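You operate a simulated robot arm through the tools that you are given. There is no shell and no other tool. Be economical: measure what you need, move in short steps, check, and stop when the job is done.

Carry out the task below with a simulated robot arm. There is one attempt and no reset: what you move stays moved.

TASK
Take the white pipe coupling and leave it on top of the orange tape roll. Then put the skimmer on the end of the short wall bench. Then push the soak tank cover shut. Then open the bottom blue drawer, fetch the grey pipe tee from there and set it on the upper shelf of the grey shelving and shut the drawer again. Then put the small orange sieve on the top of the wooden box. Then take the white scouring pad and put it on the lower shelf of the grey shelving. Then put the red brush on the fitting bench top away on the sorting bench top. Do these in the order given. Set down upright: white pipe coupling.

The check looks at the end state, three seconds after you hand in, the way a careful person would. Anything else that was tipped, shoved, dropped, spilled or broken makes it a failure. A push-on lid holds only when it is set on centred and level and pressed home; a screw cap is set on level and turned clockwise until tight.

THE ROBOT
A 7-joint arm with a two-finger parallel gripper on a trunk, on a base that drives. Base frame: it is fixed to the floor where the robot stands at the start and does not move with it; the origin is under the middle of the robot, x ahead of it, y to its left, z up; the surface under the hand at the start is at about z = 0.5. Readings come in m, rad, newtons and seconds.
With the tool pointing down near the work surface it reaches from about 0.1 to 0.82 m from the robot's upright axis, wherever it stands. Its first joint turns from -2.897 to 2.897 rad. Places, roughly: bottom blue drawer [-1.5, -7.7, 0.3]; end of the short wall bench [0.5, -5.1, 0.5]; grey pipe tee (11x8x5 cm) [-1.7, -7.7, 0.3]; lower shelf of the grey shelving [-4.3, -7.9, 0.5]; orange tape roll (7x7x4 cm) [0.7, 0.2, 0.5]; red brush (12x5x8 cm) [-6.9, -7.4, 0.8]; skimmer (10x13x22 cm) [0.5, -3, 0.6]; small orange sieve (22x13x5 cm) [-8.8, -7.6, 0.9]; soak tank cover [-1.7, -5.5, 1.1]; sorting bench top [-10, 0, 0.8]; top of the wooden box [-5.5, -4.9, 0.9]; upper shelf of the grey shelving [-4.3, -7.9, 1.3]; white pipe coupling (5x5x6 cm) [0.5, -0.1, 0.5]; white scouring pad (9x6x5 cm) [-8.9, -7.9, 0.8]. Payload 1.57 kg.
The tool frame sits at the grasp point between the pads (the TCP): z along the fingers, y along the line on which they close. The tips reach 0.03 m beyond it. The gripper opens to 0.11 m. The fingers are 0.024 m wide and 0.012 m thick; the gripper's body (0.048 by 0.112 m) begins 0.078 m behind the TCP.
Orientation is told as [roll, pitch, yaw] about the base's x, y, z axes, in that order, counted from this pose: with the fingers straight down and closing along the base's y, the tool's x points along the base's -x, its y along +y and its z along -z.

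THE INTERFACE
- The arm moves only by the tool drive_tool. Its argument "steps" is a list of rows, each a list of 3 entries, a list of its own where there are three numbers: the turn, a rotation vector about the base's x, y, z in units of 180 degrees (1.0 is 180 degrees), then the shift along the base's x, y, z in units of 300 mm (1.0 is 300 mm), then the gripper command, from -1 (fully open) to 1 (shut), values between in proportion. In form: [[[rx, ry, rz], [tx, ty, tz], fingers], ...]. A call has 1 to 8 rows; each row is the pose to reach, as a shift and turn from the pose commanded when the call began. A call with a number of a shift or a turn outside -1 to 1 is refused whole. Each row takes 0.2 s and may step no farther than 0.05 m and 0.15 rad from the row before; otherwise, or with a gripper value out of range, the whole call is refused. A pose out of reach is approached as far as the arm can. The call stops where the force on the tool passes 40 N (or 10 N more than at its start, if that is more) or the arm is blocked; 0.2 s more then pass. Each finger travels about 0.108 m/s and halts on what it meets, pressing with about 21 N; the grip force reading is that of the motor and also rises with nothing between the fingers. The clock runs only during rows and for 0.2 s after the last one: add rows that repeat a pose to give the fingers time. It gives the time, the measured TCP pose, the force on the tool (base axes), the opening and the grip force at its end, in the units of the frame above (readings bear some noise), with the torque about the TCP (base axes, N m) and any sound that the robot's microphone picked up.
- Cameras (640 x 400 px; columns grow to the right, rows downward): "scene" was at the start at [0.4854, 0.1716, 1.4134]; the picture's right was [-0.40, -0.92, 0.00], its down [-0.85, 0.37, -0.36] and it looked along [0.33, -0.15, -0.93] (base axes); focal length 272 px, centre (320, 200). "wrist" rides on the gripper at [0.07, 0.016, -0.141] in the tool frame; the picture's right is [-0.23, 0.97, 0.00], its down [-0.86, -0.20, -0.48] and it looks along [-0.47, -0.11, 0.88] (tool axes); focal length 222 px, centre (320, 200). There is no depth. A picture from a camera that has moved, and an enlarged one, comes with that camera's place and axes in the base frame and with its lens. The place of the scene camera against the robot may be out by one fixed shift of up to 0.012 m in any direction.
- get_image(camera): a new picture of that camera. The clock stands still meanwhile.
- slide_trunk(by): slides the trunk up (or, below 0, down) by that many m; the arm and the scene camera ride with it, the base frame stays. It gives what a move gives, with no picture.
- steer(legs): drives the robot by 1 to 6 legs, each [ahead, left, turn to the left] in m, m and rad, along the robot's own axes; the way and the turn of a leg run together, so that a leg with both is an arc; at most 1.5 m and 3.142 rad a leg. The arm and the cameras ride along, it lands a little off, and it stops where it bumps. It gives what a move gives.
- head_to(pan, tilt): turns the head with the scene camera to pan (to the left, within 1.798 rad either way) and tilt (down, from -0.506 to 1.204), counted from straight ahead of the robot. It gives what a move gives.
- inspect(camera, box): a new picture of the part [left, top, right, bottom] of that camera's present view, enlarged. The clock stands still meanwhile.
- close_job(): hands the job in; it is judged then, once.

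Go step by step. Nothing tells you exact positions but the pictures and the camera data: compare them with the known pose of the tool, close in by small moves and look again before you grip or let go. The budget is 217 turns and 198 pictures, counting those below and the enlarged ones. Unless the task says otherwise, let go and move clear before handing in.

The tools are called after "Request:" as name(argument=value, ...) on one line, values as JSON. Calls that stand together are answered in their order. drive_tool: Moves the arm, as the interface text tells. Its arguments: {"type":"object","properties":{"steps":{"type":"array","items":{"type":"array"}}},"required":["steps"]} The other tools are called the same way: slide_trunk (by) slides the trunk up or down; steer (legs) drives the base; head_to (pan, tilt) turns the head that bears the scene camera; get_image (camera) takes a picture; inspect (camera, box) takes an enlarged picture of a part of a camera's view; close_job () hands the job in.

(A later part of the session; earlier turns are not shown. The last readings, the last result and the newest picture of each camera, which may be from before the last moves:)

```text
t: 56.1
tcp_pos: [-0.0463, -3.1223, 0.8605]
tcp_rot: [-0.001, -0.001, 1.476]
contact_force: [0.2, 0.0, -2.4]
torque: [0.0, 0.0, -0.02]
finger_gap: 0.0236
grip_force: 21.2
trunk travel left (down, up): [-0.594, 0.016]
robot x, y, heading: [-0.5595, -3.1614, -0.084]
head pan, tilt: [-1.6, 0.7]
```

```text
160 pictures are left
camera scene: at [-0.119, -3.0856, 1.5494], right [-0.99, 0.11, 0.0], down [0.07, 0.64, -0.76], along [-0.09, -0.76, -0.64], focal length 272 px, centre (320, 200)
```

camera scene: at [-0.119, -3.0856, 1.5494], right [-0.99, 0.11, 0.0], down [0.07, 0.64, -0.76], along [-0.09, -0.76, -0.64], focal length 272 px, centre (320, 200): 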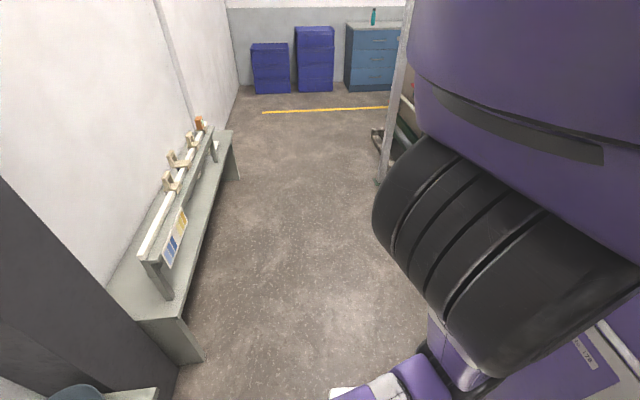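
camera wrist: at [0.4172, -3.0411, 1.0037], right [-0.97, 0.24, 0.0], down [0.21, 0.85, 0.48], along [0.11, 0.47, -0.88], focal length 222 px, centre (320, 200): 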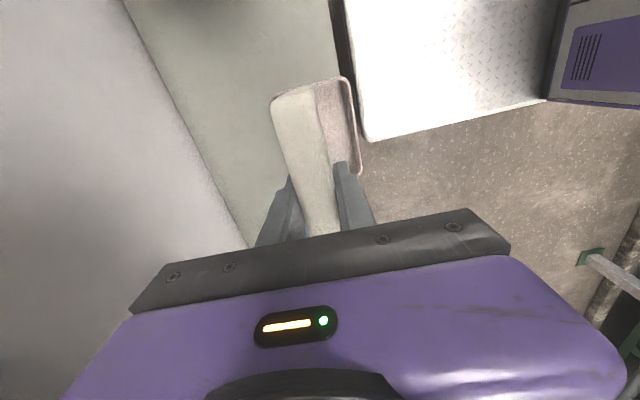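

The base rear hit a rack post near (-0.97, -3.5). I'll go left and forward into the mid corridor, straighten, then drive right.

Request:
steer(legs=[[0.05, 0.15, 0], [0.28, 0, 0.085], [0, -1.1, 0], [0, -1.1, 0]])

Request:
head_to(pan=0.0, tilt=0.8)

Request:
get_image(camera="scene")

```text
t: 69.5
tcp_pos: [0.3723, -5.0994, 0.8619]
tcp_rot: [0.0, -0.002, 1.625]
contact_force: [0.0, 0.0, -2.2]
torque: [0.01, -0.03, 0.0]
finger_gap: 0.0238
grip_force: 21.1
trunk travel left (down, up): [-0.594, 0.016]
robot x, y, heading: [-0.127, -5.2106, 0.063]
head pan, tilt: [-1.6, 0.7]
```

```text
t: 71.1
tcp_pos: [0.3723, -5.0998, 0.8617]
tcp_rot: [0.001, -0.002, 1.627]
contact_force: [-0.1, 1.0, -1.8]
torque: [-0.02, -0.01, 0.01]
finger_gap: 0.0234
grip_force: 20.9
trunk travel left (down, up): [-0.594, 0.016]
robot x, y, heading: [-0.1285, -5.2072, 0.062]
head pan, tilt: [0.0, 0.799]
```

```text
159 pictures are left
camera scene: at [0.3724, -4.9846, 1.5411], right [0.06, -1.0, 0.0], down [-0.72, -0.04, -0.7], along [0.7, 0.04, -0.72], focal length 272 px, centre (320, 200)
```

scene: 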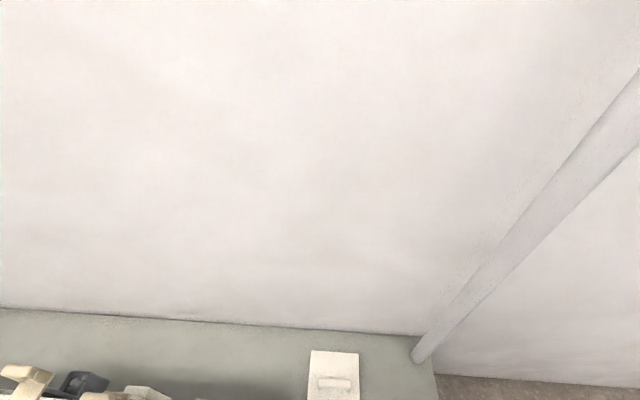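

Look further down to see the bench end.

Request:
head_to(pan=-0.1, tilt=1.15)

Request:
get_image(camera="scene")

Request:
get_image(camera="wrist")

```text
t: 72.0
tcp_pos: [0.3726, -5.099, 0.8611]
tcp_rot: [0.001, -0.002, 1.627]
contact_force: [0.3, 0.3, -2.3]
torque: [0.02, 0.01, -0.02]
finger_gap: 0.0236
grip_force: 21.0
trunk travel left (down, up): [-0.594, 0.016]
robot x, y, heading: [-0.1275, -5.211, 0.064]
head pan, tilt: [-0.099, 1.15]
```

```text
158 pictures are left
camera scene: at [0.3515, -4.9918, 1.5163], right [-0.04, -1.0, 0.0], down [-0.91, 0.03, -0.41], along [0.41, -0.01, -0.91], focal length 272 px, centre (320, 200)
```

scene: 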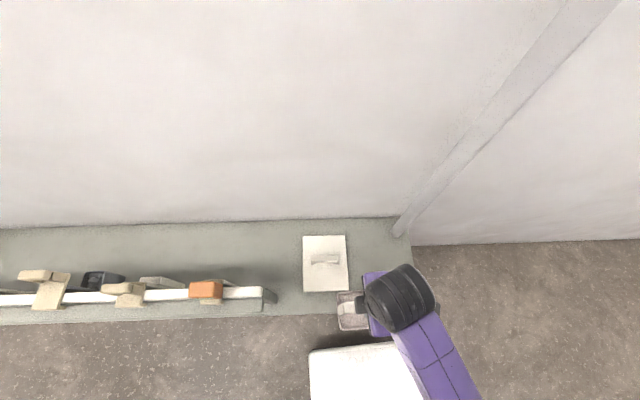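

```text
157 pictures are left
camera wrist: at [0.3605, -5.1707, 1.0035], right [-0.98, 0.17, 0.0], down [0.15, 0.86, 0.48], along [0.08, 0.47, -0.88], focal length 222 px, centre (320, 200)
```

wrist: 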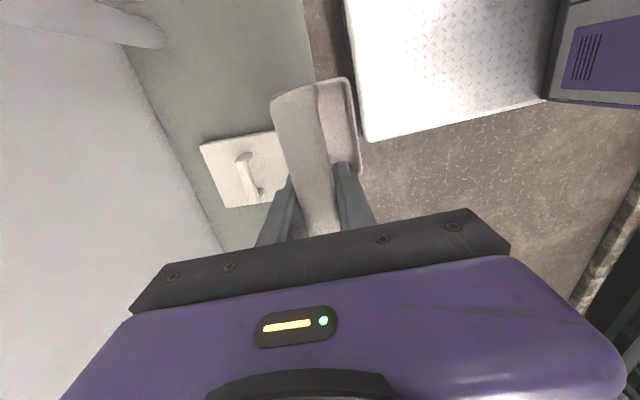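

The free patch at the bench end spans y -5.10 to -5.34 and x 0.37 to 0.71, right of a white float. I'll move the skimmer over (0.48, -5.22).

Request:
drive_tool(steps=[[[0, 0, -0.009], [0.09, -0.1, 0], 1], [[0, 0, -0.018], [0.18, -0.2, 0], 1], [[0, 0, -0.018], [0.27, -0.3, 0], 1], [[0, 0, -0.018], [0.36, -0.403, 0], 1], [[0, 0, -0.018], [0.36, -0.403, -0.15], 1], [[0, 0, -0.018], [0.36, -0.403, -0.3], 1], [[0, 0, -0.018], [0.36, -0.403, -0.45], 1], [[0, 0, -0.018], [0.36, -0.403, -0.45], 1]])

Request:
get_image(camera="scene")

Request:
get_image(camera="wrist")

```text
t: 73.8
tcp_pos: [0.4827, -5.2198, 0.7258]
tcp_rot: [0.0, -0.002, 1.569]
contact_force: [0.6, -0.4, -1.4]
torque: [-0.05, 0.0, 0.0]
finger_gap: 0.0235
grip_force: 20.6
trunk travel left (down, up): [-0.594, 0.016]
robot x, y, heading: [-0.1286, -5.2106, 0.061]
head pan, tilt: [-0.099, 1.15]
```

```text
156 pictures are left
camera scene: at [0.3514, -4.9919, 1.5163], right [-0.04, -1.0, 0.0], down [-0.91, 0.03, -0.41], along [0.41, -0.01, -0.91], focal length 272 px, centre (320, 200)
```

scene: 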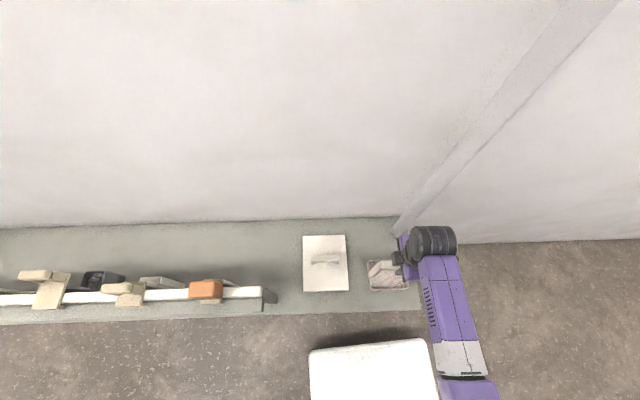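

```text
155 pictures are left
camera wrist: at [0.466, -5.2911, 0.8691], right [-0.97, 0.23, 0.0], down [0.2, 0.85, 0.48], along [0.11, 0.47, -0.88], focal length 222 px, centre (320, 200)
```

wrist: 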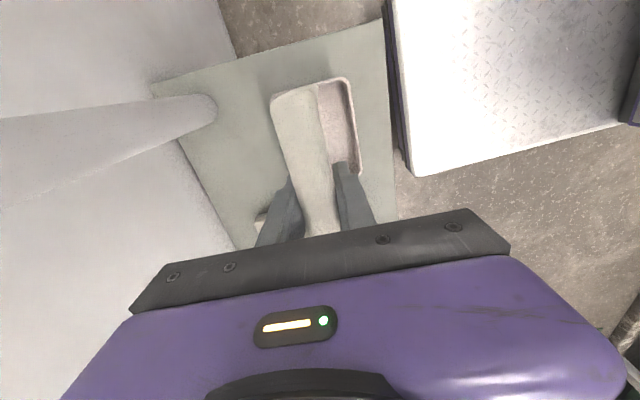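

The skimmer is over the free patch. I'll lower it the last 4 cm gently.

Request:
drive_tool(steps=[[[0, 0, 0], [0, 0, -0.06], 1], [[0, 0, 0], [0, 0, -0.11], 1], [[0, 0, 0], [0, 0, -0.13], 1], [[0, 0, 0], [0, 0, -0.14], 1], [[0, 0, 0], [0, 0, -0.14], 1]])

```text
t: 75.0
tcp_pos: [0.4816, -5.22, 0.6855]
tcp_rot: [-0.001, -0.002, 1.57]
contact_force: [0.2, 0.5, -2.5]
torque: [0.0, 0.0, 0.02]
finger_gap: 0.0241
grip_force: 21.2
trunk travel left (down, up): [-0.594, 0.016]
robot x, y, heading: [-0.1298, -5.2092, 0.063]
head pan, tilt: [-0.099, 1.15]
```

Request:
drive_tool(steps=[[[0, 0, 0], [0, 0, -0.01], 1], [[0, 0, 0], [0, 0, -0.02], 1], [[0, 0, 0], [0, 0, -0.02], 1]])

Request:
get_image(camera="scene")

```text
t: 75.8
tcp_pos: [0.481, -5.2196, 0.6806]
tcp_rot: [-0.005, -0.003, 1.569]
contact_force: [-2.2, 0.8, 20.4]
torque: [-0.02, 0.05, -0.04]
finger_gap: 0.024
grip_force: 21.3
trunk travel left (down, up): [-0.594, 0.016]
robot x, y, heading: [-0.1291, -5.2128, 0.061]
head pan, tilt: [-0.099, 1.15]
```

```text
154 pictures are left
camera scene: at [0.3508, -4.9918, 1.5166], right [-0.04, -1.0, 0.0], down [-0.91, 0.03, -0.41], along [0.41, -0.01, -0.91], focal length 272 px, centre (320, 200)
```

scene: 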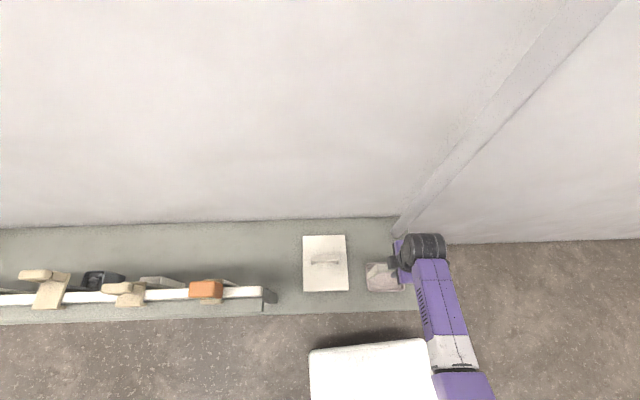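

It's resting on the bench (20 N). I'll release, rise and pull back.

Request:
drive_tool(steps=[[[0, 0, 0], [0, 0, 0.005], 0.4], [[0, 0, 0], [0, 0, 0.005], 0], [[0, 0, 0], [0, 0, 0.005], -0.3], [[0, 0, 0], [0, 0, 0.1], -0.3], [[0, 0, 0], [0, 0, 0.25], -0.3], [[0, 0, 0], [0, 0, 0.4], -0.3], [[0, 0, 0], [0, 0, 0.55], -0.3], [[0, 0, 0], [-0.1, 0, 0.6], -0.3]])

Request:
get_image(camera="wrist")

Request:
head_to(pan=-1.75, tilt=0.4)

Request:
get_image(camera="scene")

```text
t: 77.6
tcp_pos: [0.4518, -5.2181, 0.8593]
tcp_rot: [0.0, -0.004, 1.568]
contact_force: [1.0, 0.8, -0.6]
torque: [-0.02, 0.04, -0.01]
finger_gap: 0.0714
grip_force: 0.1
trunk travel left (down, up): [-0.594, 0.016]
robot x, y, heading: [-0.1277, -5.2091, 0.067]
head pan, tilt: [-0.099, 1.15]
```

```text
153 pictures are left
camera wrist: at [0.4351, -5.289, 1.0004], right [-0.97, 0.23, 0.0], down [0.2, 0.85, 0.48], along [0.11, 0.47, -0.88], focal length 222 px, centre (320, 200)
```

wrist: 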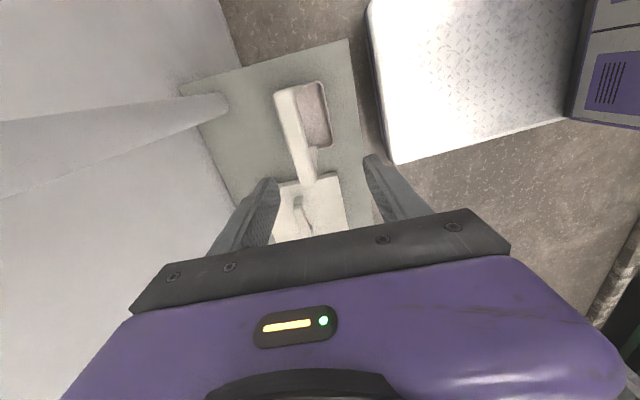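

```text
t: 79.3
tcp_pos: [0.4508, -5.2196, 0.8579]
tcp_rot: [-0.001, -0.002, 1.569]
contact_force: [-0.6, 0.4, -0.8]
torque: [0.02, -0.01, -0.01]
finger_gap: 0.0715
grip_force: 0.0
trunk travel left (down, up): [-0.594, 0.016]
robot x, y, heading: [-0.1278, -5.2085, 0.061]
head pan, tilt: [-1.751, 0.4]
```

```text
152 pictures are left
camera scene: at [0.2811, -5.0817, 1.5762], right [-0.99, 0.12, 0.0], down [0.04, 0.39, -0.92], along [-0.11, -0.91, -0.39], focal length 272 px, centre (320, 200)
```

scene: 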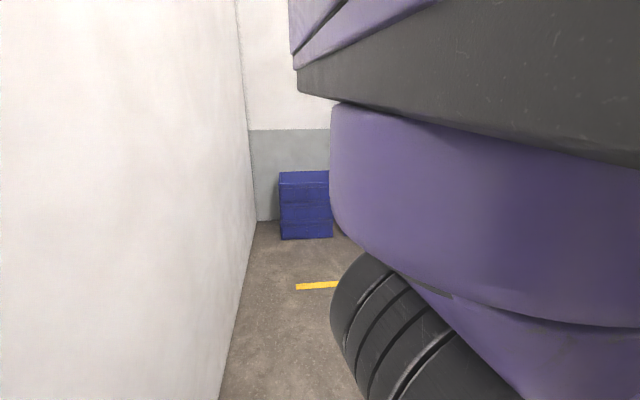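

The skimmer stands well. Next is the soak tank cover near (-1.7, -5.5, 1.1). I'll move past the bench into open floor, turn around and look.

Request:
steer(legs=[[0, -1.2, 0], [0, 0, 1.57]])

Request:
head_to(pan=0.8, tilt=0.4)

Request:
get_image(camera="scene")

```text
t: 89.1
tcp_pos: [-0.0318, -5.8242, 0.8592]
tcp_rot: [-0.001, -0.002, 3.115]
contact_force: [-1.0, -0.8, -0.3]
torque: [0.02, 0.01, 0.0]
finger_gap: 0.0717
grip_force: 0.1
trunk travel left (down, up): [-0.594, 0.016]
robot x, y, heading: [-0.0519, -6.4044, 1.612]
head pan, tilt: [-1.751, 0.4]
```

```text
t: 91.4
tcp_pos: [-0.0325, -5.8251, 0.8587]
tcp_rot: [0.0, -0.001, 3.116]
contact_force: [0.5, -0.2, 0.2]
torque: [0.0, -0.02, -0.01]
finger_gap: 0.0714
grip_force: 0.1
trunk travel left (down, up): [-0.594, 0.016]
robot x, y, heading: [-0.0567, -6.4055, 1.608]
head pan, tilt: [0.799, 0.4]
```

```text
151 pictures are left
camera scene: at [-0.3323, -5.9302, 1.5762], right [0.67, 0.74, 0.0], down [0.29, -0.26, -0.92], along [-0.69, 0.62, -0.39], focal length 272 px, centre (320, 200)
```

scene: 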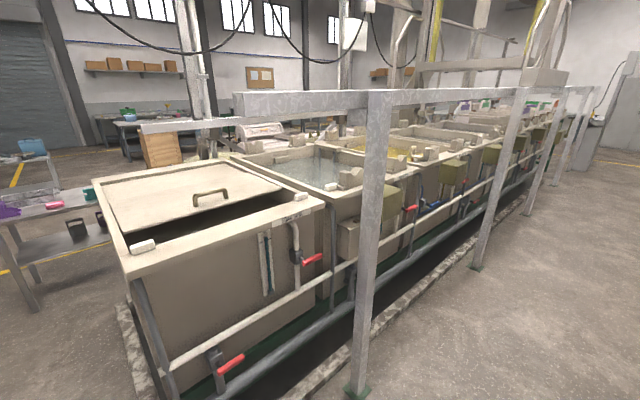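

The soak tank's cover is partly open toward the aisle. I'll zoom in to see whether it slides or hinges.

Request:
inspect(camera="scene", box=[80, 140, 360, 315])

```text
2.29 times, centred on (220, 228) of scene
camera zoom: at [-0.3323, -5.9302, 1.5762], right [0.67, 0.74, 0.0], down [0.29, -0.26, -0.92], along [-0.69, 0.62, -0.39], focal length 622 px, centre (549, 137)
```

zoom: 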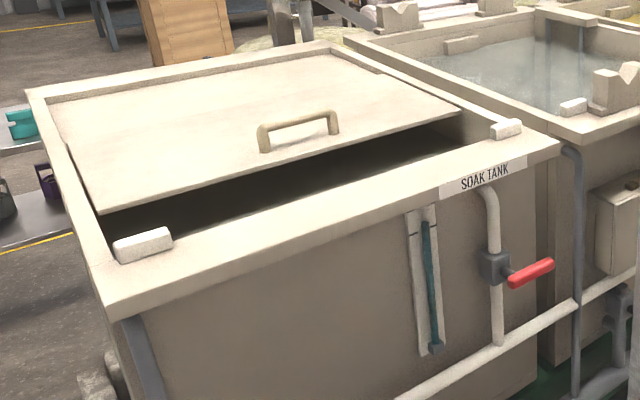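

I'll zoom tighter on the cover's corners to tell whether it is raised.

Request:
inspect(camera="scene", box=[220, 150, 330, 220])

Request:
inspect(camera="scene", box=[85, 170, 195, 270])

```text
5.71 times, centred on (275, 185) of scene
camera zoom: at [-0.3323, -5.9302, 1.5762], right [0.67, 0.74, 0.0], down [0.29, -0.26, -0.92], along [-0.69, 0.62, -0.39], focal length 1556 px, centre (577, 286)
```

zoom: 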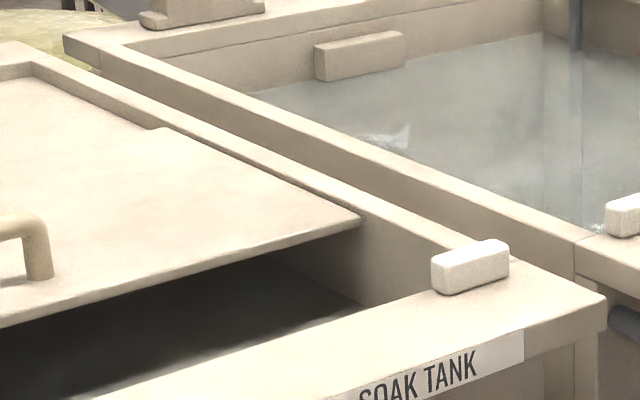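

```text
4.00 times, centred on (140, 220) of scene
camera zoom: at [-0.3323, -5.9302, 1.5762], right [0.67, 0.74, 0.0], down [0.29, -0.26, -0.92], along [-0.69, 0.62, -0.39], focal length 1089 px, centre (1040, 120)
```

zoom: 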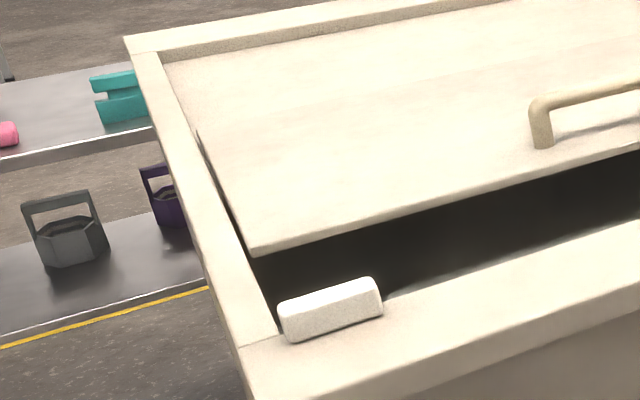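

The front half is a hinged flap, raised at its front edge, so it must be pushed down. I'll approach from the tank's end (-y side), strafing left while keeping clear of the frame.

Request:
steer(legs=[[-0.2, 0, -0.035], [0, 1.0, 0]])

Request:
head_to(pan=0.3, tilt=0.4)

Request:
get_image(camera="scene")

```text
t: 97.7
tcp_pos: [-0.9902, -6.0279, 0.8582]
tcp_rot: [0.0, -0.002, 3.078]
contact_force: [0.2, 0.1, -0.6]
torque: [0.02, -0.01, 0.02]
finger_gap: 0.0716
grip_force: 0.1
trunk travel left (down, up): [-0.594, 0.016]
robot x, y, heading: [-1.0335, -6.6091, 1.57]
head pan, tilt: [0.799, 0.4]
```

```text
t: 98.6
tcp_pos: [-0.9908, -6.0277, 0.8587]
tcp_rot: [0.001, -0.002, 3.077]
contact_force: [-0.4, 0.6, 0.0]
torque: [-0.02, 0.02, 0.0]
finger_gap: 0.0716
grip_force: 0.1
trunk travel left (down, up): [-0.594, 0.016]
robot x, y, heading: [-1.0334, -6.6017, 1.569]
head pan, tilt: [0.3, 0.4]
```

```text
147 pictures are left
camera scene: at [-1.2557, -6.0968, 1.5762], right [0.95, 0.3, 0.0], down [0.12, -0.37, -0.92], along [-0.27, 0.88, -0.39], focal length 272 px, centre (320, 200)
```

scene: 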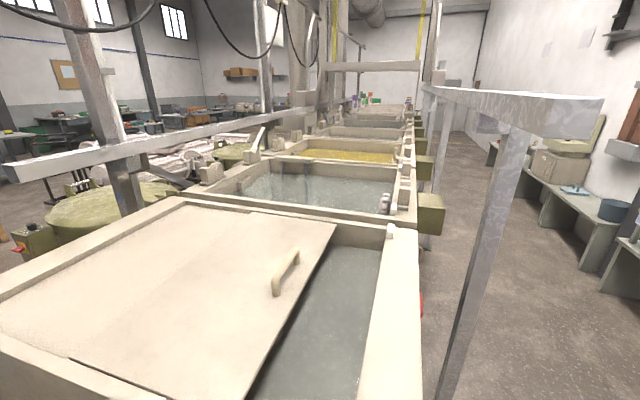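

Triangulating, the cover slides in x: it lies over the fixed rear half with its front edge at x ≈ -1.48, and the front rim is at x ≈ -1.28. The handle is at (-1.52, -5.53, 1.10). I'll raise the arm and turn the gripper to close along x.

Request:
drive_tool(steps=[[[0, 0, -0.047], [0, -0.05, 0.15], -0.3], [[0, 0, -0.094], [0, -0.1, 0.3], -0.3], [[0, 0, -0.14], [0, -0.15, 0.45], -0.3], [[0, 0, -0.187], [0, -0.2, 0.6], -0.3], [[0, 0, -0.234], [0, -0.2, 0.75], -0.3], [[0, 0, -0.28], [0, -0.2, 0.9], -0.3], [[0, 0, -0.327], [0, -0.2, 1.0], -0.3], [[0, 0, -0.374], [0, -0.2, 1.0], -0.3]])

Request:
drive_tool(steps=[[[0, 0, -0.04], [0, 0, 0.1], -0.3], [[0, 0, -0.08], [0, 0, 0.2], -0.3], [[0, 0, -0.106], [0, 0, 0.3], -0.3]])

Request:
steer(legs=[[0, 0.4, 0]])

Request:
head_to(pan=0.0, tilt=1.0)

Request:
get_image(camera="scene")

```text
t: 100.4
tcp_pos: [-0.9783, -6.0209, 1.1542]
tcp_rot: [0.003, -0.001, 1.901]
contact_force: [0.3, -0.9, -0.3]
torque: [0.01, -0.01, 0.03]
finger_gap: 0.0715
grip_force: 0.0
out of reach, approached as far as the arm can: row 4, 5, 6, 7, 8
trunk travel left (down, up): [-0.594, 0.016]
robot x, y, heading: [-1.038, -6.6063, 1.57]
head pan, tilt: [0.3, 0.4]
```

```text
t: 101.2
tcp_pos: [-0.9789, -6.0227, 1.2439]
tcp_rot: [0.0, 0.0, 1.567]
contact_force: [-1.1, -0.3, -0.3]
torque: [-0.02, 0.01, 0.0]
finger_gap: 0.0713
grip_force: 0.0
trunk travel left (down, up): [-0.594, 0.016]
robot x, y, heading: [-1.0331, -6.6072, 1.572]
head pan, tilt: [0.3, 0.4]
```

```text
t: 103.7
tcp_pos: [-1.383, -6.0226, 1.2444]
tcp_rot: [0.0, -0.002, 1.572]
contact_force: [-0.9, 0.7, -0.1]
torque: [-0.01, 0.05, 0.01]
finger_gap: 0.0715
grip_force: 0.0
trunk travel left (down, up): [-0.594, 0.016]
robot x, y, heading: [-1.4352, -6.6038, 1.575]
head pan, tilt: [0.3, 0.4]
```

```text
t: 104.7
tcp_pos: [-1.3822, -6.0225, 1.244]
tcp_rot: [0.0, -0.001, 1.571]
contact_force: [-0.6, -0.5, 0.4]
torque: [0.03, 0.02, -0.01]
finger_gap: 0.0715
grip_force: 0.0
trunk travel left (down, up): [-0.594, 0.016]
robot x, y, heading: [-1.4385, -6.6069, 1.575]
head pan, tilt: [0.0, 1.0]
```

```text
146 pictures are left
camera scene: at [-1.6315, -6.1167, 1.5261], right [1.0, 0.0, 0.0], down [0.0, -0.84, -0.54], along [0.0, 0.54, -0.84], focal length 272 px, centre (320, 200)
```

scene: 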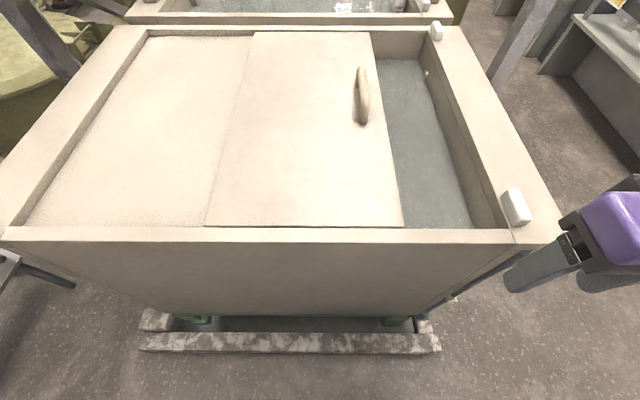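

Clear view: the handle runs along y from -5.43 to -5.63 at x ≈ -1.525, and the cover needs about 0.2 m of travel in +x. I'll drive forward toward the kerb.

Request:
steer(legs=[[0.2, 0, 0]])

Request:
drive_tool(steps=[[[0, 0, 0], [-0.1, 0.1, 0], -0.3], [[0, 0, 0], [-0.2, 0.2, 0], -0.3], [[0, 0, 0], [-0.3, 0.3, 0], -0.3], [[0, 0, 0], [-0.4, 0.4, 0], -0.3], [[0, 0, 0], [-0.47, 0.5, 0], -0.3], [[0, 0, 0], [-0.47, 0.6, 0], -0.3], [[0, 0, 0], [-0.47, 0.7, 0], -0.3]])

Request:
get_image(camera="wrist")

Request:
get_image(camera="scene")

```text
t: 106.3
tcp_pos: [-1.3824, -5.8212, 1.2438]
tcp_rot: [-0.001, -0.002, 1.568]
contact_force: [-0.5, 0.1, -0.1]
torque: [-0.01, 0.02, 0.02]
finger_gap: 0.0713
grip_force: 0.1
trunk travel left (down, up): [-0.594, 0.016]
robot x, y, heading: [-1.4357, -6.4054, 1.575]
head pan, tilt: [0.0, 1.0]
```

```text
t: 108.0
tcp_pos: [-1.5215, -5.6101, 1.2442]
tcp_rot: [0.001, -0.003, 1.57]
contact_force: [-1.2, -0.6, -0.2]
torque: [0.03, 0.02, -0.02]
finger_gap: 0.072
grip_force: 0.0
trunk travel left (down, up): [-0.594, 0.016]
robot x, y, heading: [-1.4362, -6.4086, 1.572]
head pan, tilt: [0.0, 1.0]
```

```text
145 pictures are left
camera wrist: at [-1.539, -5.681, 1.3842], right [-0.97, 0.23, 0.0], down [0.2, 0.85, 0.48], along [0.11, 0.47, -0.88], focal length 222 px, centre (320, 200)
```

wrist: 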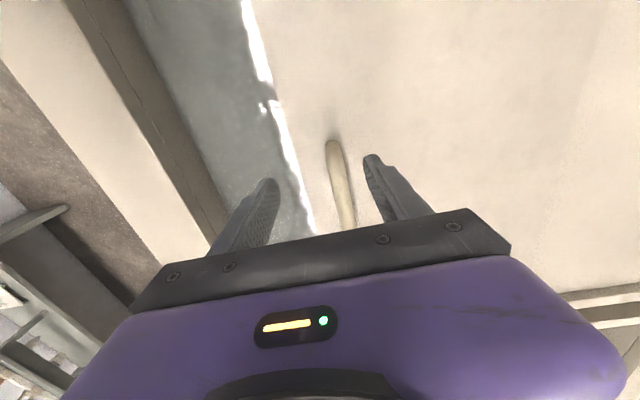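

```text
144 pictures are left
camera scene: at [-1.6316, -5.9151, 1.526], right [1.0, 0.0, 0.0], down [0.0, -0.84, -0.54], along [0.0, 0.54, -0.84], focal length 272 px, centre (320, 200)
```

scene: 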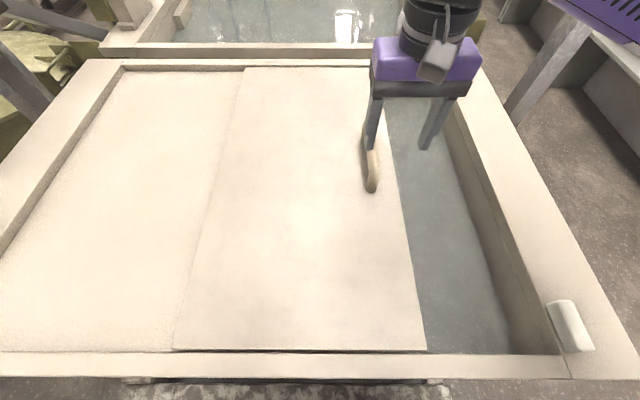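

The handle is at x ≈ -1.535 with its near end at y ≈ -5.60. I'll creep the base forward 5 cm and line up.

Request:
steer(legs=[[0.05, 0, 0]])

Request:
drive_tool(steps=[[[0, 0, 0], [-0.04, 0.05, -0.1], -0.3], [[0, 0, 0], [-0.04, 0.05, -0.2], -0.3]])

Request:
get_image(camera="wrist")

Request:
inspect(camera="scene", box=[320, 20, 480, 220])

```text
t: 108.7
tcp_pos: [-1.5231, -5.6092, 1.2413]
tcp_rot: [-0.001, -0.004, 1.566]
contact_force: [-0.3, -1.2, 0.7]
torque: [0.0, -0.02, 0.01]
finger_gap: 0.0713
grip_force: 0.0
trunk travel left (down, up): [-0.594, 0.016]
robot x, y, heading: [-1.4414, -6.4021, 1.566]
head pan, tilt: [0.0, 1.0]
stopped in leg 1: the robot was blocked; the commanded pose is now the measured one
```

```text
t: 109.3
tcp_pos: [-1.533, -5.5943, 1.1815]
tcp_rot: [0.0, -0.004, 1.567]
contact_force: [0.0, 0.9, 0.7]
torque: [0.04, -0.02, 0.02]
finger_gap: 0.0715
grip_force: 0.1
trunk travel left (down, up): [-0.594, 0.016]
robot x, y, heading: [-1.4353, -6.4055, 1.563]
head pan, tilt: [0.0, 1.0]
```

```text
143 pictures are left
camera wrist: at [-1.5499, -5.6648, 1.3228], right [-0.97, 0.23, 0.0], down [0.2, 0.85, 0.48], along [0.11, 0.47, -0.88], focal length 222 px, centre (320, 200)
```

wrist: 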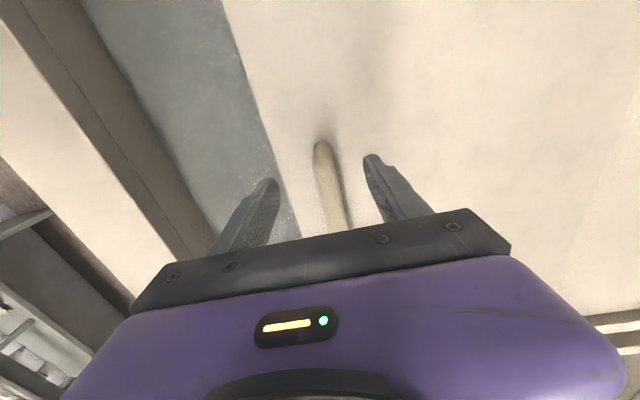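

```text
2.00 times, centred on (400, 120) of scene
camera zoom: at [-1.6313, -5.9139, 1.5261], right [1.0, 0.0, 0.0], down [0.0, -0.84, -0.54], along [0.0, 0.54, -0.84], focal length 544 px, centre (160, 360)
```

zoom: 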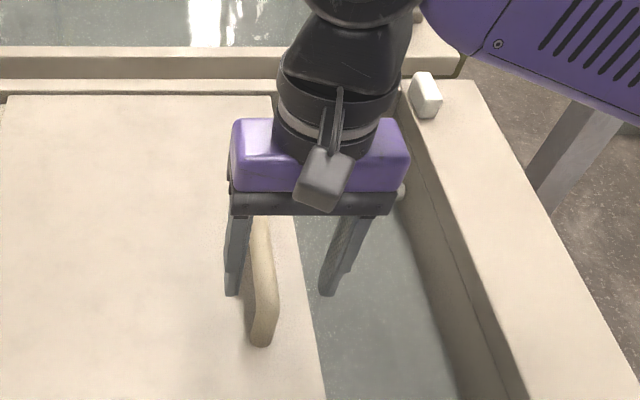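

The handle lies between the fingers. I'll go down with the tips just above the cover and close on it.

Request:
drive_tool(steps=[[[0, 0, 0], [-0.007, 0.06, -0.08], -0.3], [[0, 0, 0], [-0.007, 0.06, -0.16], -0.3], [[0, 0, 0], [-0.007, 0.06, -0.215], -0.3], [[0, 0, 0], [-0.007, 0.06, -0.215], 0.3], [[0, 0, 0], [-0.007, 0.06, -0.215], 0.8], [[0, 0, 0], [-0.007, 0.06, -0.215], 1], [[0, 0, 0], [-0.007, 0.06, -0.215], 1]])

Request:
get_image(camera="wrist")

Request:
inspect(camera="scene", box=[320, 20, 480, 220])

```text
t: 110.9
tcp_pos: [-1.5351, -5.5779, 1.1175]
tcp_rot: [0.0, -0.003, 1.568]
contact_force: [-1.3, 0.2, -2.2]
torque: [0.45, 0.08, 0.04]
finger_gap: 0.0219
grip_force: 35.1
trunk travel left (down, up): [-0.594, 0.016]
robot x, y, heading: [-1.4366, -6.4038, 1.567]
head pan, tilt: [0.0, 1.0]
```

```text
141 pictures are left
camera wrist: at [-1.5509, -5.6473, 1.2592], right [-0.97, 0.23, 0.0], down [0.2, 0.85, 0.48], along [0.11, 0.47, -0.88], focal length 222 px, centre (320, 200)
```

wrist: 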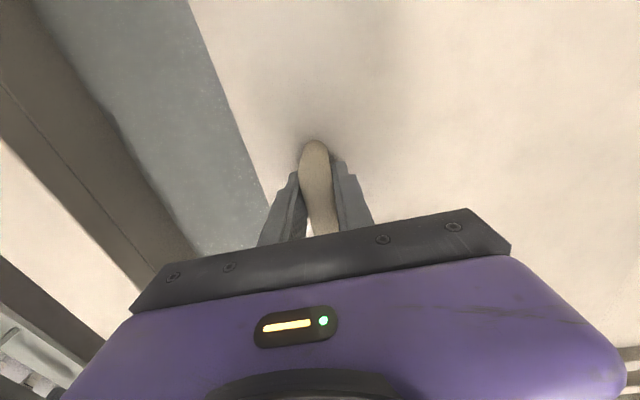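

```text
2.00 times, centred on (400, 120) of scene
camera zoom: at [-1.6313, -5.9137, 1.5259], right [1.0, 0.0, 0.0], down [0.0, -0.84, -0.54], along [0.0, 0.54, -0.84], focal length 544 px, centre (160, 360)
```

zoom: 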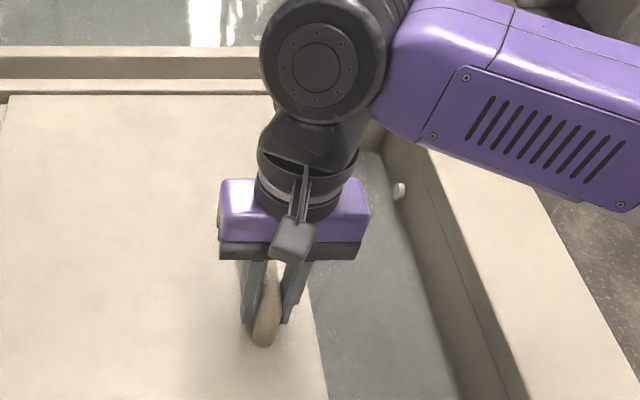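

The handle is gripped. I'll slide it in +x.

Request:
drive_tool(steps=[[[0, 0, 0], [0.03, 0, 0], 1], [[0, 0, 0], [0.1, 0, 0], 1], [[0, 0, 0], [0.18, 0, 0], 1], [[0, 0, 0], [0.26, 0, 0], 1], [[0, 0, 0], [0.34, 0, 0], 1], [[0, 0, 0], [0.42, 0, 0], 1], [[0, 0, 0], [0.5, 0, 0], 1], [[0, 0, 0], [0.58, 0, 0], 1]])

Request:
get_image(camera="scene")

```text
t: 112.7
tcp_pos: [-1.3603, -5.5767, 1.1181]
tcp_rot: [-0.002, -0.002, 1.566]
contact_force: [2.2, -1.4, -13.3]
torque: [-0.27, 0.24, 0.08]
finger_gap: 0.022
grip_force: 34.8
trunk travel left (down, up): [-0.594, 0.016]
robot x, y, heading: [-1.4363, -6.4046, 1.564]
head pan, tilt: [0.0, 1.0]
```

```text
139 pictures are left
camera scene: at [-1.6313, -5.9135, 1.5259], right [1.0, 0.0, 0.0], down [0.0, -0.84, -0.54], along [0.0, 0.54, -0.84], focal length 272 px, centre (320, 200)
```

scene: 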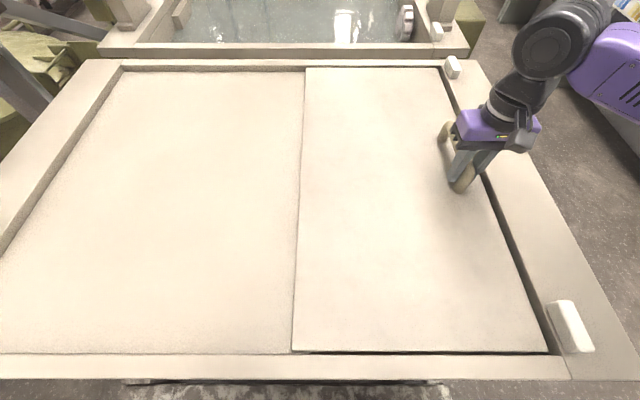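

It slides well and a narrow gap remains. I'll keep pulling until it stops.

Request:
drive_tool(steps=[[[0, 0, 0], [0.03, 0, 0], 1], [[0, 0, 0], [0.06, 0, 0], 1], [[0, 0, 0], [0.09, 0, 0], 1], [[0, 0, 0], [0.12, 0, 0], 1], [[0, 0, 0], [0.15, 0, 0], 1]])

Request:
get_image(camera="scene")

```text
t: 113.4
tcp_pos: [-1.3512, -5.5775, 1.1182]
tcp_rot: [0.017, -0.006, 1.58]
contact_force: [-6.1, 1.7, -1.4]
torque: [0.11, 0.31, -0.81]
finger_gap: 0.0222
grip_force: 35.4
trunk travel left (down, up): [-0.594, 0.016]
robot x, y, heading: [-1.4363, -6.4041, 1.57]
head pan, tilt: [0.0, 1.0]
stopped in row 3: the force on the tool passed its limit at 47 N (the readings are from after the stop); the commanded pose is now the measured one
```

```text
138 pictures are left
camera scene: at [-1.6325, -5.914, 1.5261], right [1.0, 0.0, 0.0], down [0.0, -0.84, -0.54], along [0.0, 0.54, -0.84], focal length 272 px, centre (320, 200)
```

scene: 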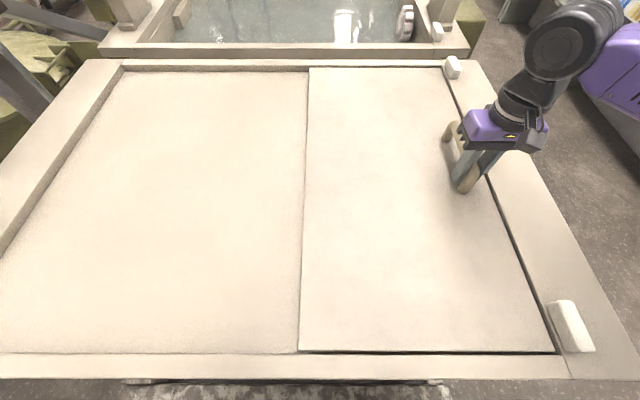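

The cover is against its stops. I'll release and lift off.

Request:
drive_tool(steps=[[[0, 0, 0], [0, 0, 0], 0.4], [[0, 0, 0], [0, 0, 0], 0.1], [[0, 0, 0], [0, 0, 0.05], 0], [[0, 0, 0], [0, 0, 0.18], 0], [[0, 0, 0], [0, 0, 0.3], 0], [[0, 0, 0], [0, -0.15, 0.4], 0], [[0, 0, 0], [0, -0.3, 0.42], 0], [[0, 0, 0], [0, -0.45, 0.42], 0]])

Request:
get_image(camera="scene")

```text
refused: row 6 steps farther than a row can; nothing moved
```

```text
137 pictures are left
camera scene: at [-1.6325, -5.914, 1.5261], right [1.0, 0.0, 0.0], down [0.0, -0.84, -0.54], along [0.0, 0.54, -0.84], focal length 272 px, centre (320, 200)
```

scene: 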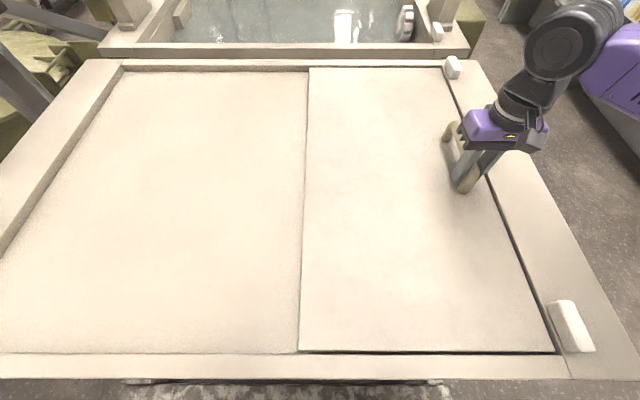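

Request:
drive_tool(steps=[[[0, 0, 0], [0, 0, 0], 0.4], [[0, 0, 0], [0, 0, 0], 0.1], [[0, 0, 0], [0, 0, 0.05], 0], [[0, 0, 0], [0, 0, 0.18], 0], [[0, 0, 0], [0, 0, 0.3], 0], [[0, 0, 0], [0, 0, 0.42], 0], [[0, 0, 0], [0, -0.15, 0.42], 0], [[0, 0, 0], [0, -0.3, 0.42], 0]])

Request:
inspect(camera="scene", box=[400, 40, 600, 380])

```text
t: 115.2
tcp_pos: [-1.35, -5.6673, 1.2425]
tcp_rot: [0.014, -0.003, 1.581]
contact_force: [0.1, 0.6, -0.2]
torque: [0.0, 0.01, -0.05]
finger_gap: 0.0547
grip_force: 0.0
trunk travel left (down, up): [-0.594, 0.016]
robot x, y, heading: [-1.4398, -6.4035, 1.574]
head pan, tilt: [0.0, 1.0]
```

```text
1.18 times, centred on (500, 210) of scene
camera zoom: at [-1.6321, -5.9138, 1.5259], right [1.0, 0.0, 0.0], down [0.0, -0.84, -0.54], along [0.0, 0.54, -0.84], focal length 320 px, centre (108, 188)
```

zoom: 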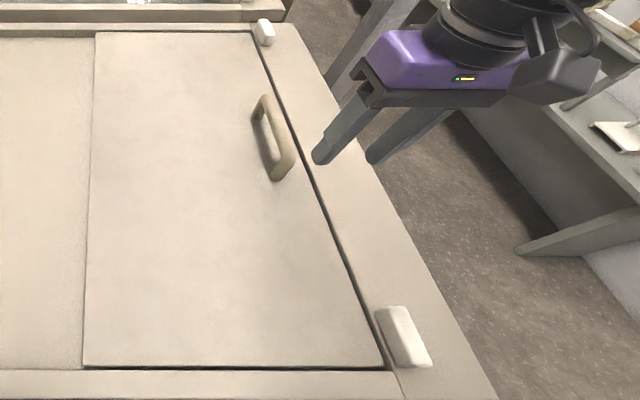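

Request:
inspect(camera="scene", box=[500, 270, 600, 370])

Request:
inspect(camera="scene", box=[420, 40, 520, 140])

```text
4.00 times, centred on (550, 320) of scene
camera zoom: at [-1.6321, -5.9138, 1.5259], right [1.0, 0.0, 0.0], down [0.0, -0.84, -0.54], along [0.0, 0.54, -0.84], focal length 1089 px, centre (-600, -280)
```

zoom: 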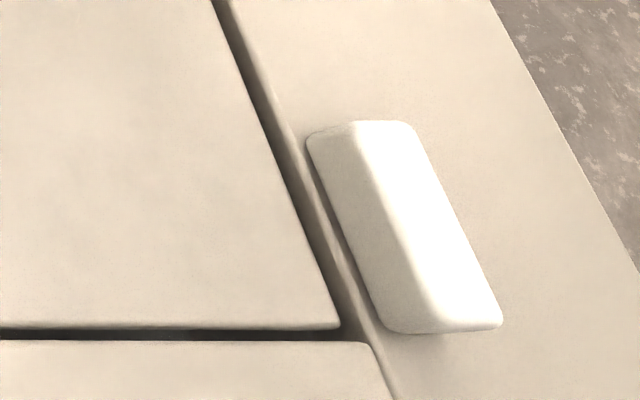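

```text
4.00 times, centred on (470, 90) of scene
camera zoom: at [-1.6321, -5.9138, 1.5259], right [1.0, 0.0, 0.0], down [0.0, -0.84, -0.54], along [0.0, 0.54, -0.84], focal length 1089 px, centre (-280, 640)
```

zoom: 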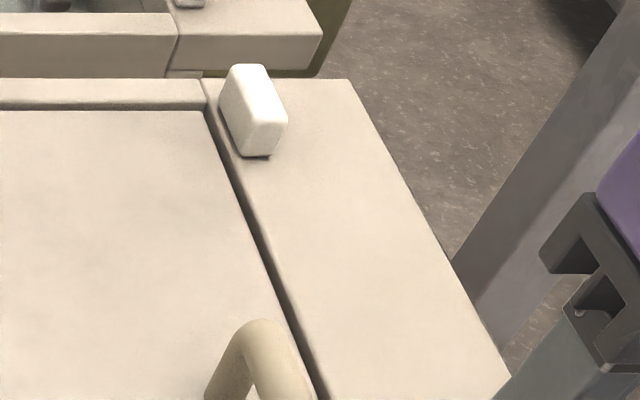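

A gap of about 1 cm shows, so I'll regrip and pull again to confirm it is at the hard stop.

Request:
drive_tool(steps=[[[0, 0, 0], [0, 0.15, 0], 0], [[0, 0, 0], [0, 0.3, 0], 0], [[0, 0, 0], [0, 0.3, -0.13], 0], [[0, 0, 0], [0, 0.3, -0.27], 0], [[0, 0, 0], [0, 0.3, -0.41], 0], [[0, 0, 0], [0, 0.3, -0.41], 0.5], [[0, 0, 0], [0, 0.3, -0.41], 1], [[0, 0, 0], [0, 0.3, -0.41], 1]])

Request:
drive_tool(steps=[[[0, 0, 0], [0.01, 0, 0], 1], [[0, 0, 0], [0.02, 0, 0], 1], [[0, 0, 0], [0.03, 0, 0], 1], [[0, 0, 0], [0.04, 0, 0], 1], [[0, 0, 0], [0.06, 0, 0], 1], [[0, 0, 0], [0.08, 0, 0], 1]])

Request:
inspect(camera="scene", box=[500, 270, 600, 370])

```text
t: 117.0
tcp_pos: [-1.3522, -5.5759, 1.1213]
tcp_rot: [0.015, -0.006, 1.58]
contact_force: [-8.8, -2.1, -1.3]
torque: [0.73, 0.04, -0.83]
finger_gap: 0.0219
grip_force: 35.5
trunk travel left (down, up): [-0.594, 0.016]
robot x, y, heading: [-1.4395, -6.4037, 1.572]
head pan, tilt: [0.0, 1.0]
```

```text
t: 117.6
tcp_pos: [-1.3515, -5.5768, 1.1202]
tcp_rot: [0.027, -0.009, 1.586]
contact_force: [-5.0, 2.7, -2.8]
torque: [0.11, 0.34, -0.81]
finger_gap: 0.0223
grip_force: 34.9
trunk travel left (down, up): [-0.594, 0.016]
robot x, y, heading: [-1.438, -6.4071, 1.566]
head pan, tilt: [0.0, 1.0]
stopped in row 3: the force on the tool passed its limit at 43 N (the readings are from after the stop); the commanded pose is now the measured one
```

```text
4.00 times, centred on (550, 320) of scene
camera zoom: at [-1.6329, -5.9141, 1.5258], right [1.0, 0.0, 0.0], down [0.0, -0.84, -0.54], along [0.0, 0.54, -0.84], focal length 1089 px, centre (-600, -280)
```

zoom: 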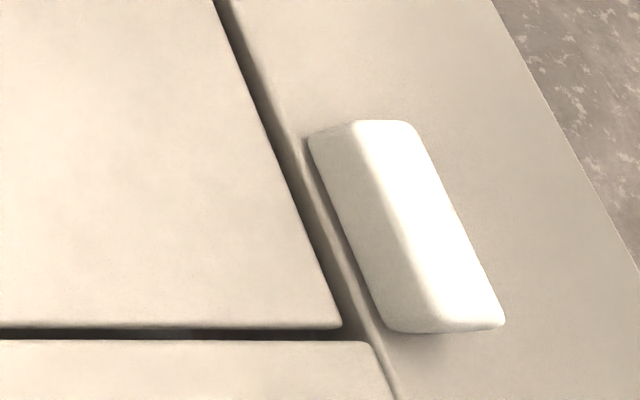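

It's firmly at the stop, so the cover is shut. I'll release, lift, retreat and turn toward the drawers behind.

Request:
drive_tool(steps=[[[0, 0, 0], [0, 0, 0], 0.4], [[0, 0, 0], [0, 0, 0], 0.1], [[0, 0, 0], [0, 0, 0.05], 0], [[0, 0, 0], [0, 0, 0.18], 0], [[0, 0, 0], [0, 0, 0.3], 0], [[0, 0, 0], [0, 0, 0.42], 0], [[-0.006, 0, 0], [0, -0.15, 0.42], 0], [[-0.006, 0, 0], [0, -0.3, 0.42], 0]])

Request:
drive_tool(steps=[[[0, 0, 0], [0, -0.15, 0], 0], [[0, 0, 0], [0, -0.3, 0], 0], [[0, 0, 0], [0, -0.45, 0], 0], [[0, 0, 0], [0, -0.6, 0], 0], [[0, 0, 0], [0, -0.7, 0], 0]])

Request:
steer(legs=[[-0.3, 0, 0], [0, 0, -1.57]])

Request:
head_to(pan=-1.2, tilt=0.5)

Request:
get_image(camera="scene")

```text
t: 119.4
tcp_pos: [-1.3491, -5.6652, 1.2488]
tcp_rot: [0.024, 0.013, 1.587]
contact_force: [-0.5, 0.0, 0.3]
torque: [-0.04, 0.02, 0.01]
finger_gap: 0.055
grip_force: 0.0
trunk travel left (down, up): [-0.594, 0.016]
robot x, y, heading: [-1.4404, -6.4033, 1.57]
head pan, tilt: [0.0, 1.0]
```

```text
t: 120.6
tcp_pos: [-1.3428, -5.8469, 1.2532]
tcp_rot: [0.024, 0.013, 1.585]
contact_force: [0.0, -0.4, 0.2]
torque: [-0.03, -0.01, 0.01]
finger_gap: 0.0548
grip_force: 0.0
out of reach, approached as far as the arm can: row 4, 5
trunk travel left (down, up): [-0.594, 0.016]
robot x, y, heading: [-1.4405, -6.41, 1.575]
head pan, tilt: [0.0, 1.0]
```

```text
t: 126.5
tcp_pos: [-0.8811, -6.8067, 1.2533]
tcp_rot: [0.025, 0.015, 0.02]
contact_force: [-0.3, -0.4, -0.2]
torque: [0.04, 0.0, 0.04]
finger_gap: 0.055
grip_force: 0.0
trunk travel left (down, up): [-0.594, 0.016]
robot x, y, heading: [-1.4407, -6.7085, 0.001]
head pan, tilt: [0.0, 1.0]
```

```text
t: 127.9
tcp_pos: [-0.8797, -6.8073, 1.2538]
tcp_rot: [0.023, 0.015, 0.02]
contact_force: [0.9, -0.4, 0.1]
torque: [0.02, 0.03, 0.02]
finger_gap: 0.0549
grip_force: 0.1
trunk travel left (down, up): [-0.594, 0.016]
robot x, y, heading: [-1.442, -6.7125, -0.001]
head pan, tilt: [-1.201, 0.499]
```

```text
132 pictures are left
camera scene: at [-0.9727, -6.6013, 1.5671], right [-0.93, -0.37, 0.0], down [-0.18, 0.45, -0.88], along [0.32, -0.82, -0.48], focal length 272 px, centre (320, 200)
```

scene: 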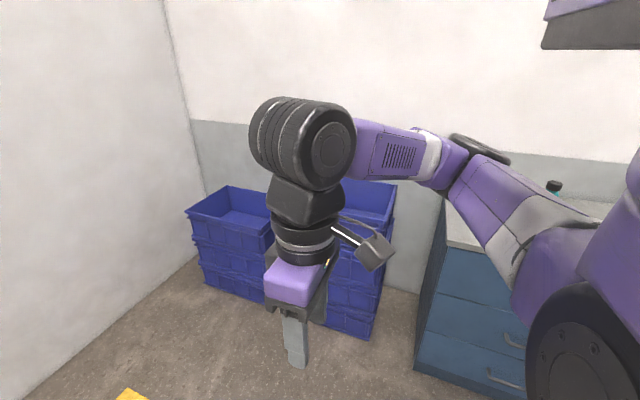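

The blue drawer chest stands with its front at y ≈ -7.65 and x ≈ -1.15 to -1.9. I'll turn to face it.

Request:
steer(legs=[[0, 0, -1.57]])

Request:
head_to(pan=0, tilt=0.7)

Request:
get_image(camera="scene")

```text
t: 132.2
tcp_pos: [-1.5357, -7.2703, 1.2528]
tcp_rot: [0.024, 0.013, -1.555]
contact_force: [0.2, -0.3, 0.4]
torque: [0.01, -0.01, -0.01]
finger_gap: 0.0553
grip_force: 0.0
trunk travel left (down, up): [-0.594, 0.016]
robot x, y, heading: [-1.4354, -6.7151, -1.57]
head pan, tilt: [-1.201, 0.499]
```

```text
t: 133.6
tcp_pos: [-1.5364, -7.2692, 1.2525]
tcp_rot: [0.024, 0.014, -1.556]
contact_force: [0.1, -0.2, -0.1]
torque: [-0.01, -0.03, 0.0]
finger_gap: 0.0549
grip_force: 0.0
trunk travel left (down, up): [-0.594, 0.016]
robot x, y, heading: [-1.4425, -6.7112, -1.57]
head pan, tilt: [0.0, 0.7]
```

```text
131 pictures are left
camera scene: at [-1.2328, -7.2302, 1.5494], right [-1.0, 0.0, 0.0], down [0.0, 0.64, -0.77], along [0.0, -0.77, -0.64], focal length 272 px, centre (320, 200)
```

scene: 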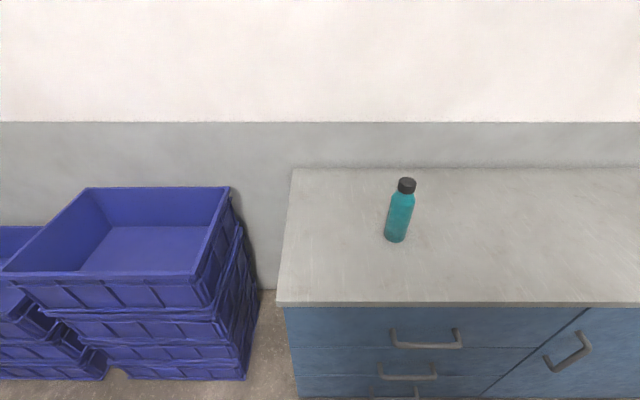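

I'll tilt further down to see the drawer handles.

Request:
head_to(pan=-0.2, tilt=1.2)

Request:
get_image(camera="scene")

Request:
get_image(camera="wrist")

```text
t: 134.5
tcp_pos: [-1.5365, -7.2697, 1.2534]
tcp_rot: [0.024, 0.014, -1.557]
contact_force: [-0.9, 0.8, -0.7]
torque: [0.02, 0.02, 0.0]
finger_gap: 0.055
grip_force: 0.0
trunk travel left (down, up): [-0.594, 0.016]
robot x, y, heading: [-1.4388, -6.7122, -1.57]
head pan, tilt: [-0.201, 1.201]
```

```text
130 pictures are left
camera scene: at [-1.2439, -7.2001, 1.5135], right [-0.98, 0.2, 0.0], down [0.19, 0.91, -0.36], along [-0.07, -0.36, -0.93], focal length 272 px, centre (320, 200)
```

scene: 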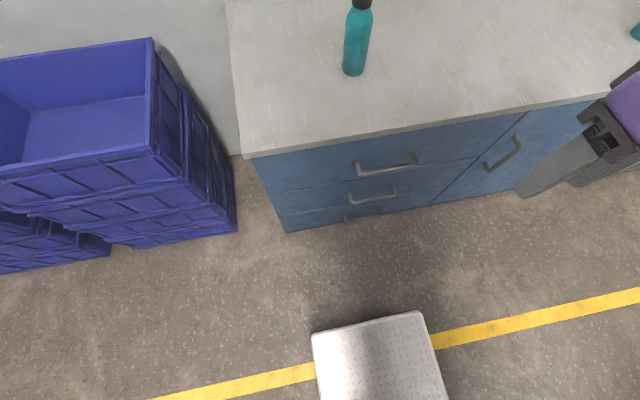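

```text
129 pictures are left
camera wrist: at [-1.5243, -7.2029, 1.396], right [0.98, -0.21, 0.02], down [-0.2, -0.86, 0.46], along [-0.08, -0.46, -0.89], focal length 222 px, centre (320, 200)
```

wrist: 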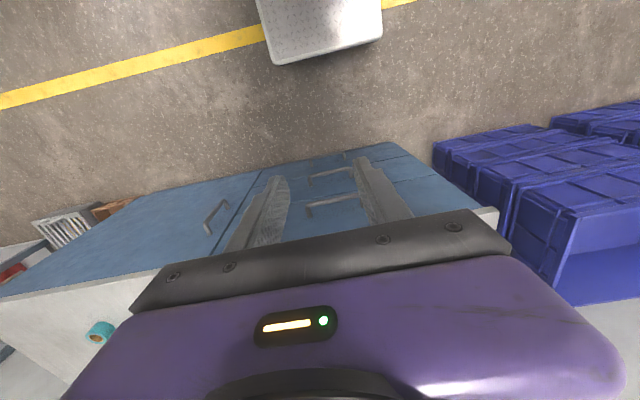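

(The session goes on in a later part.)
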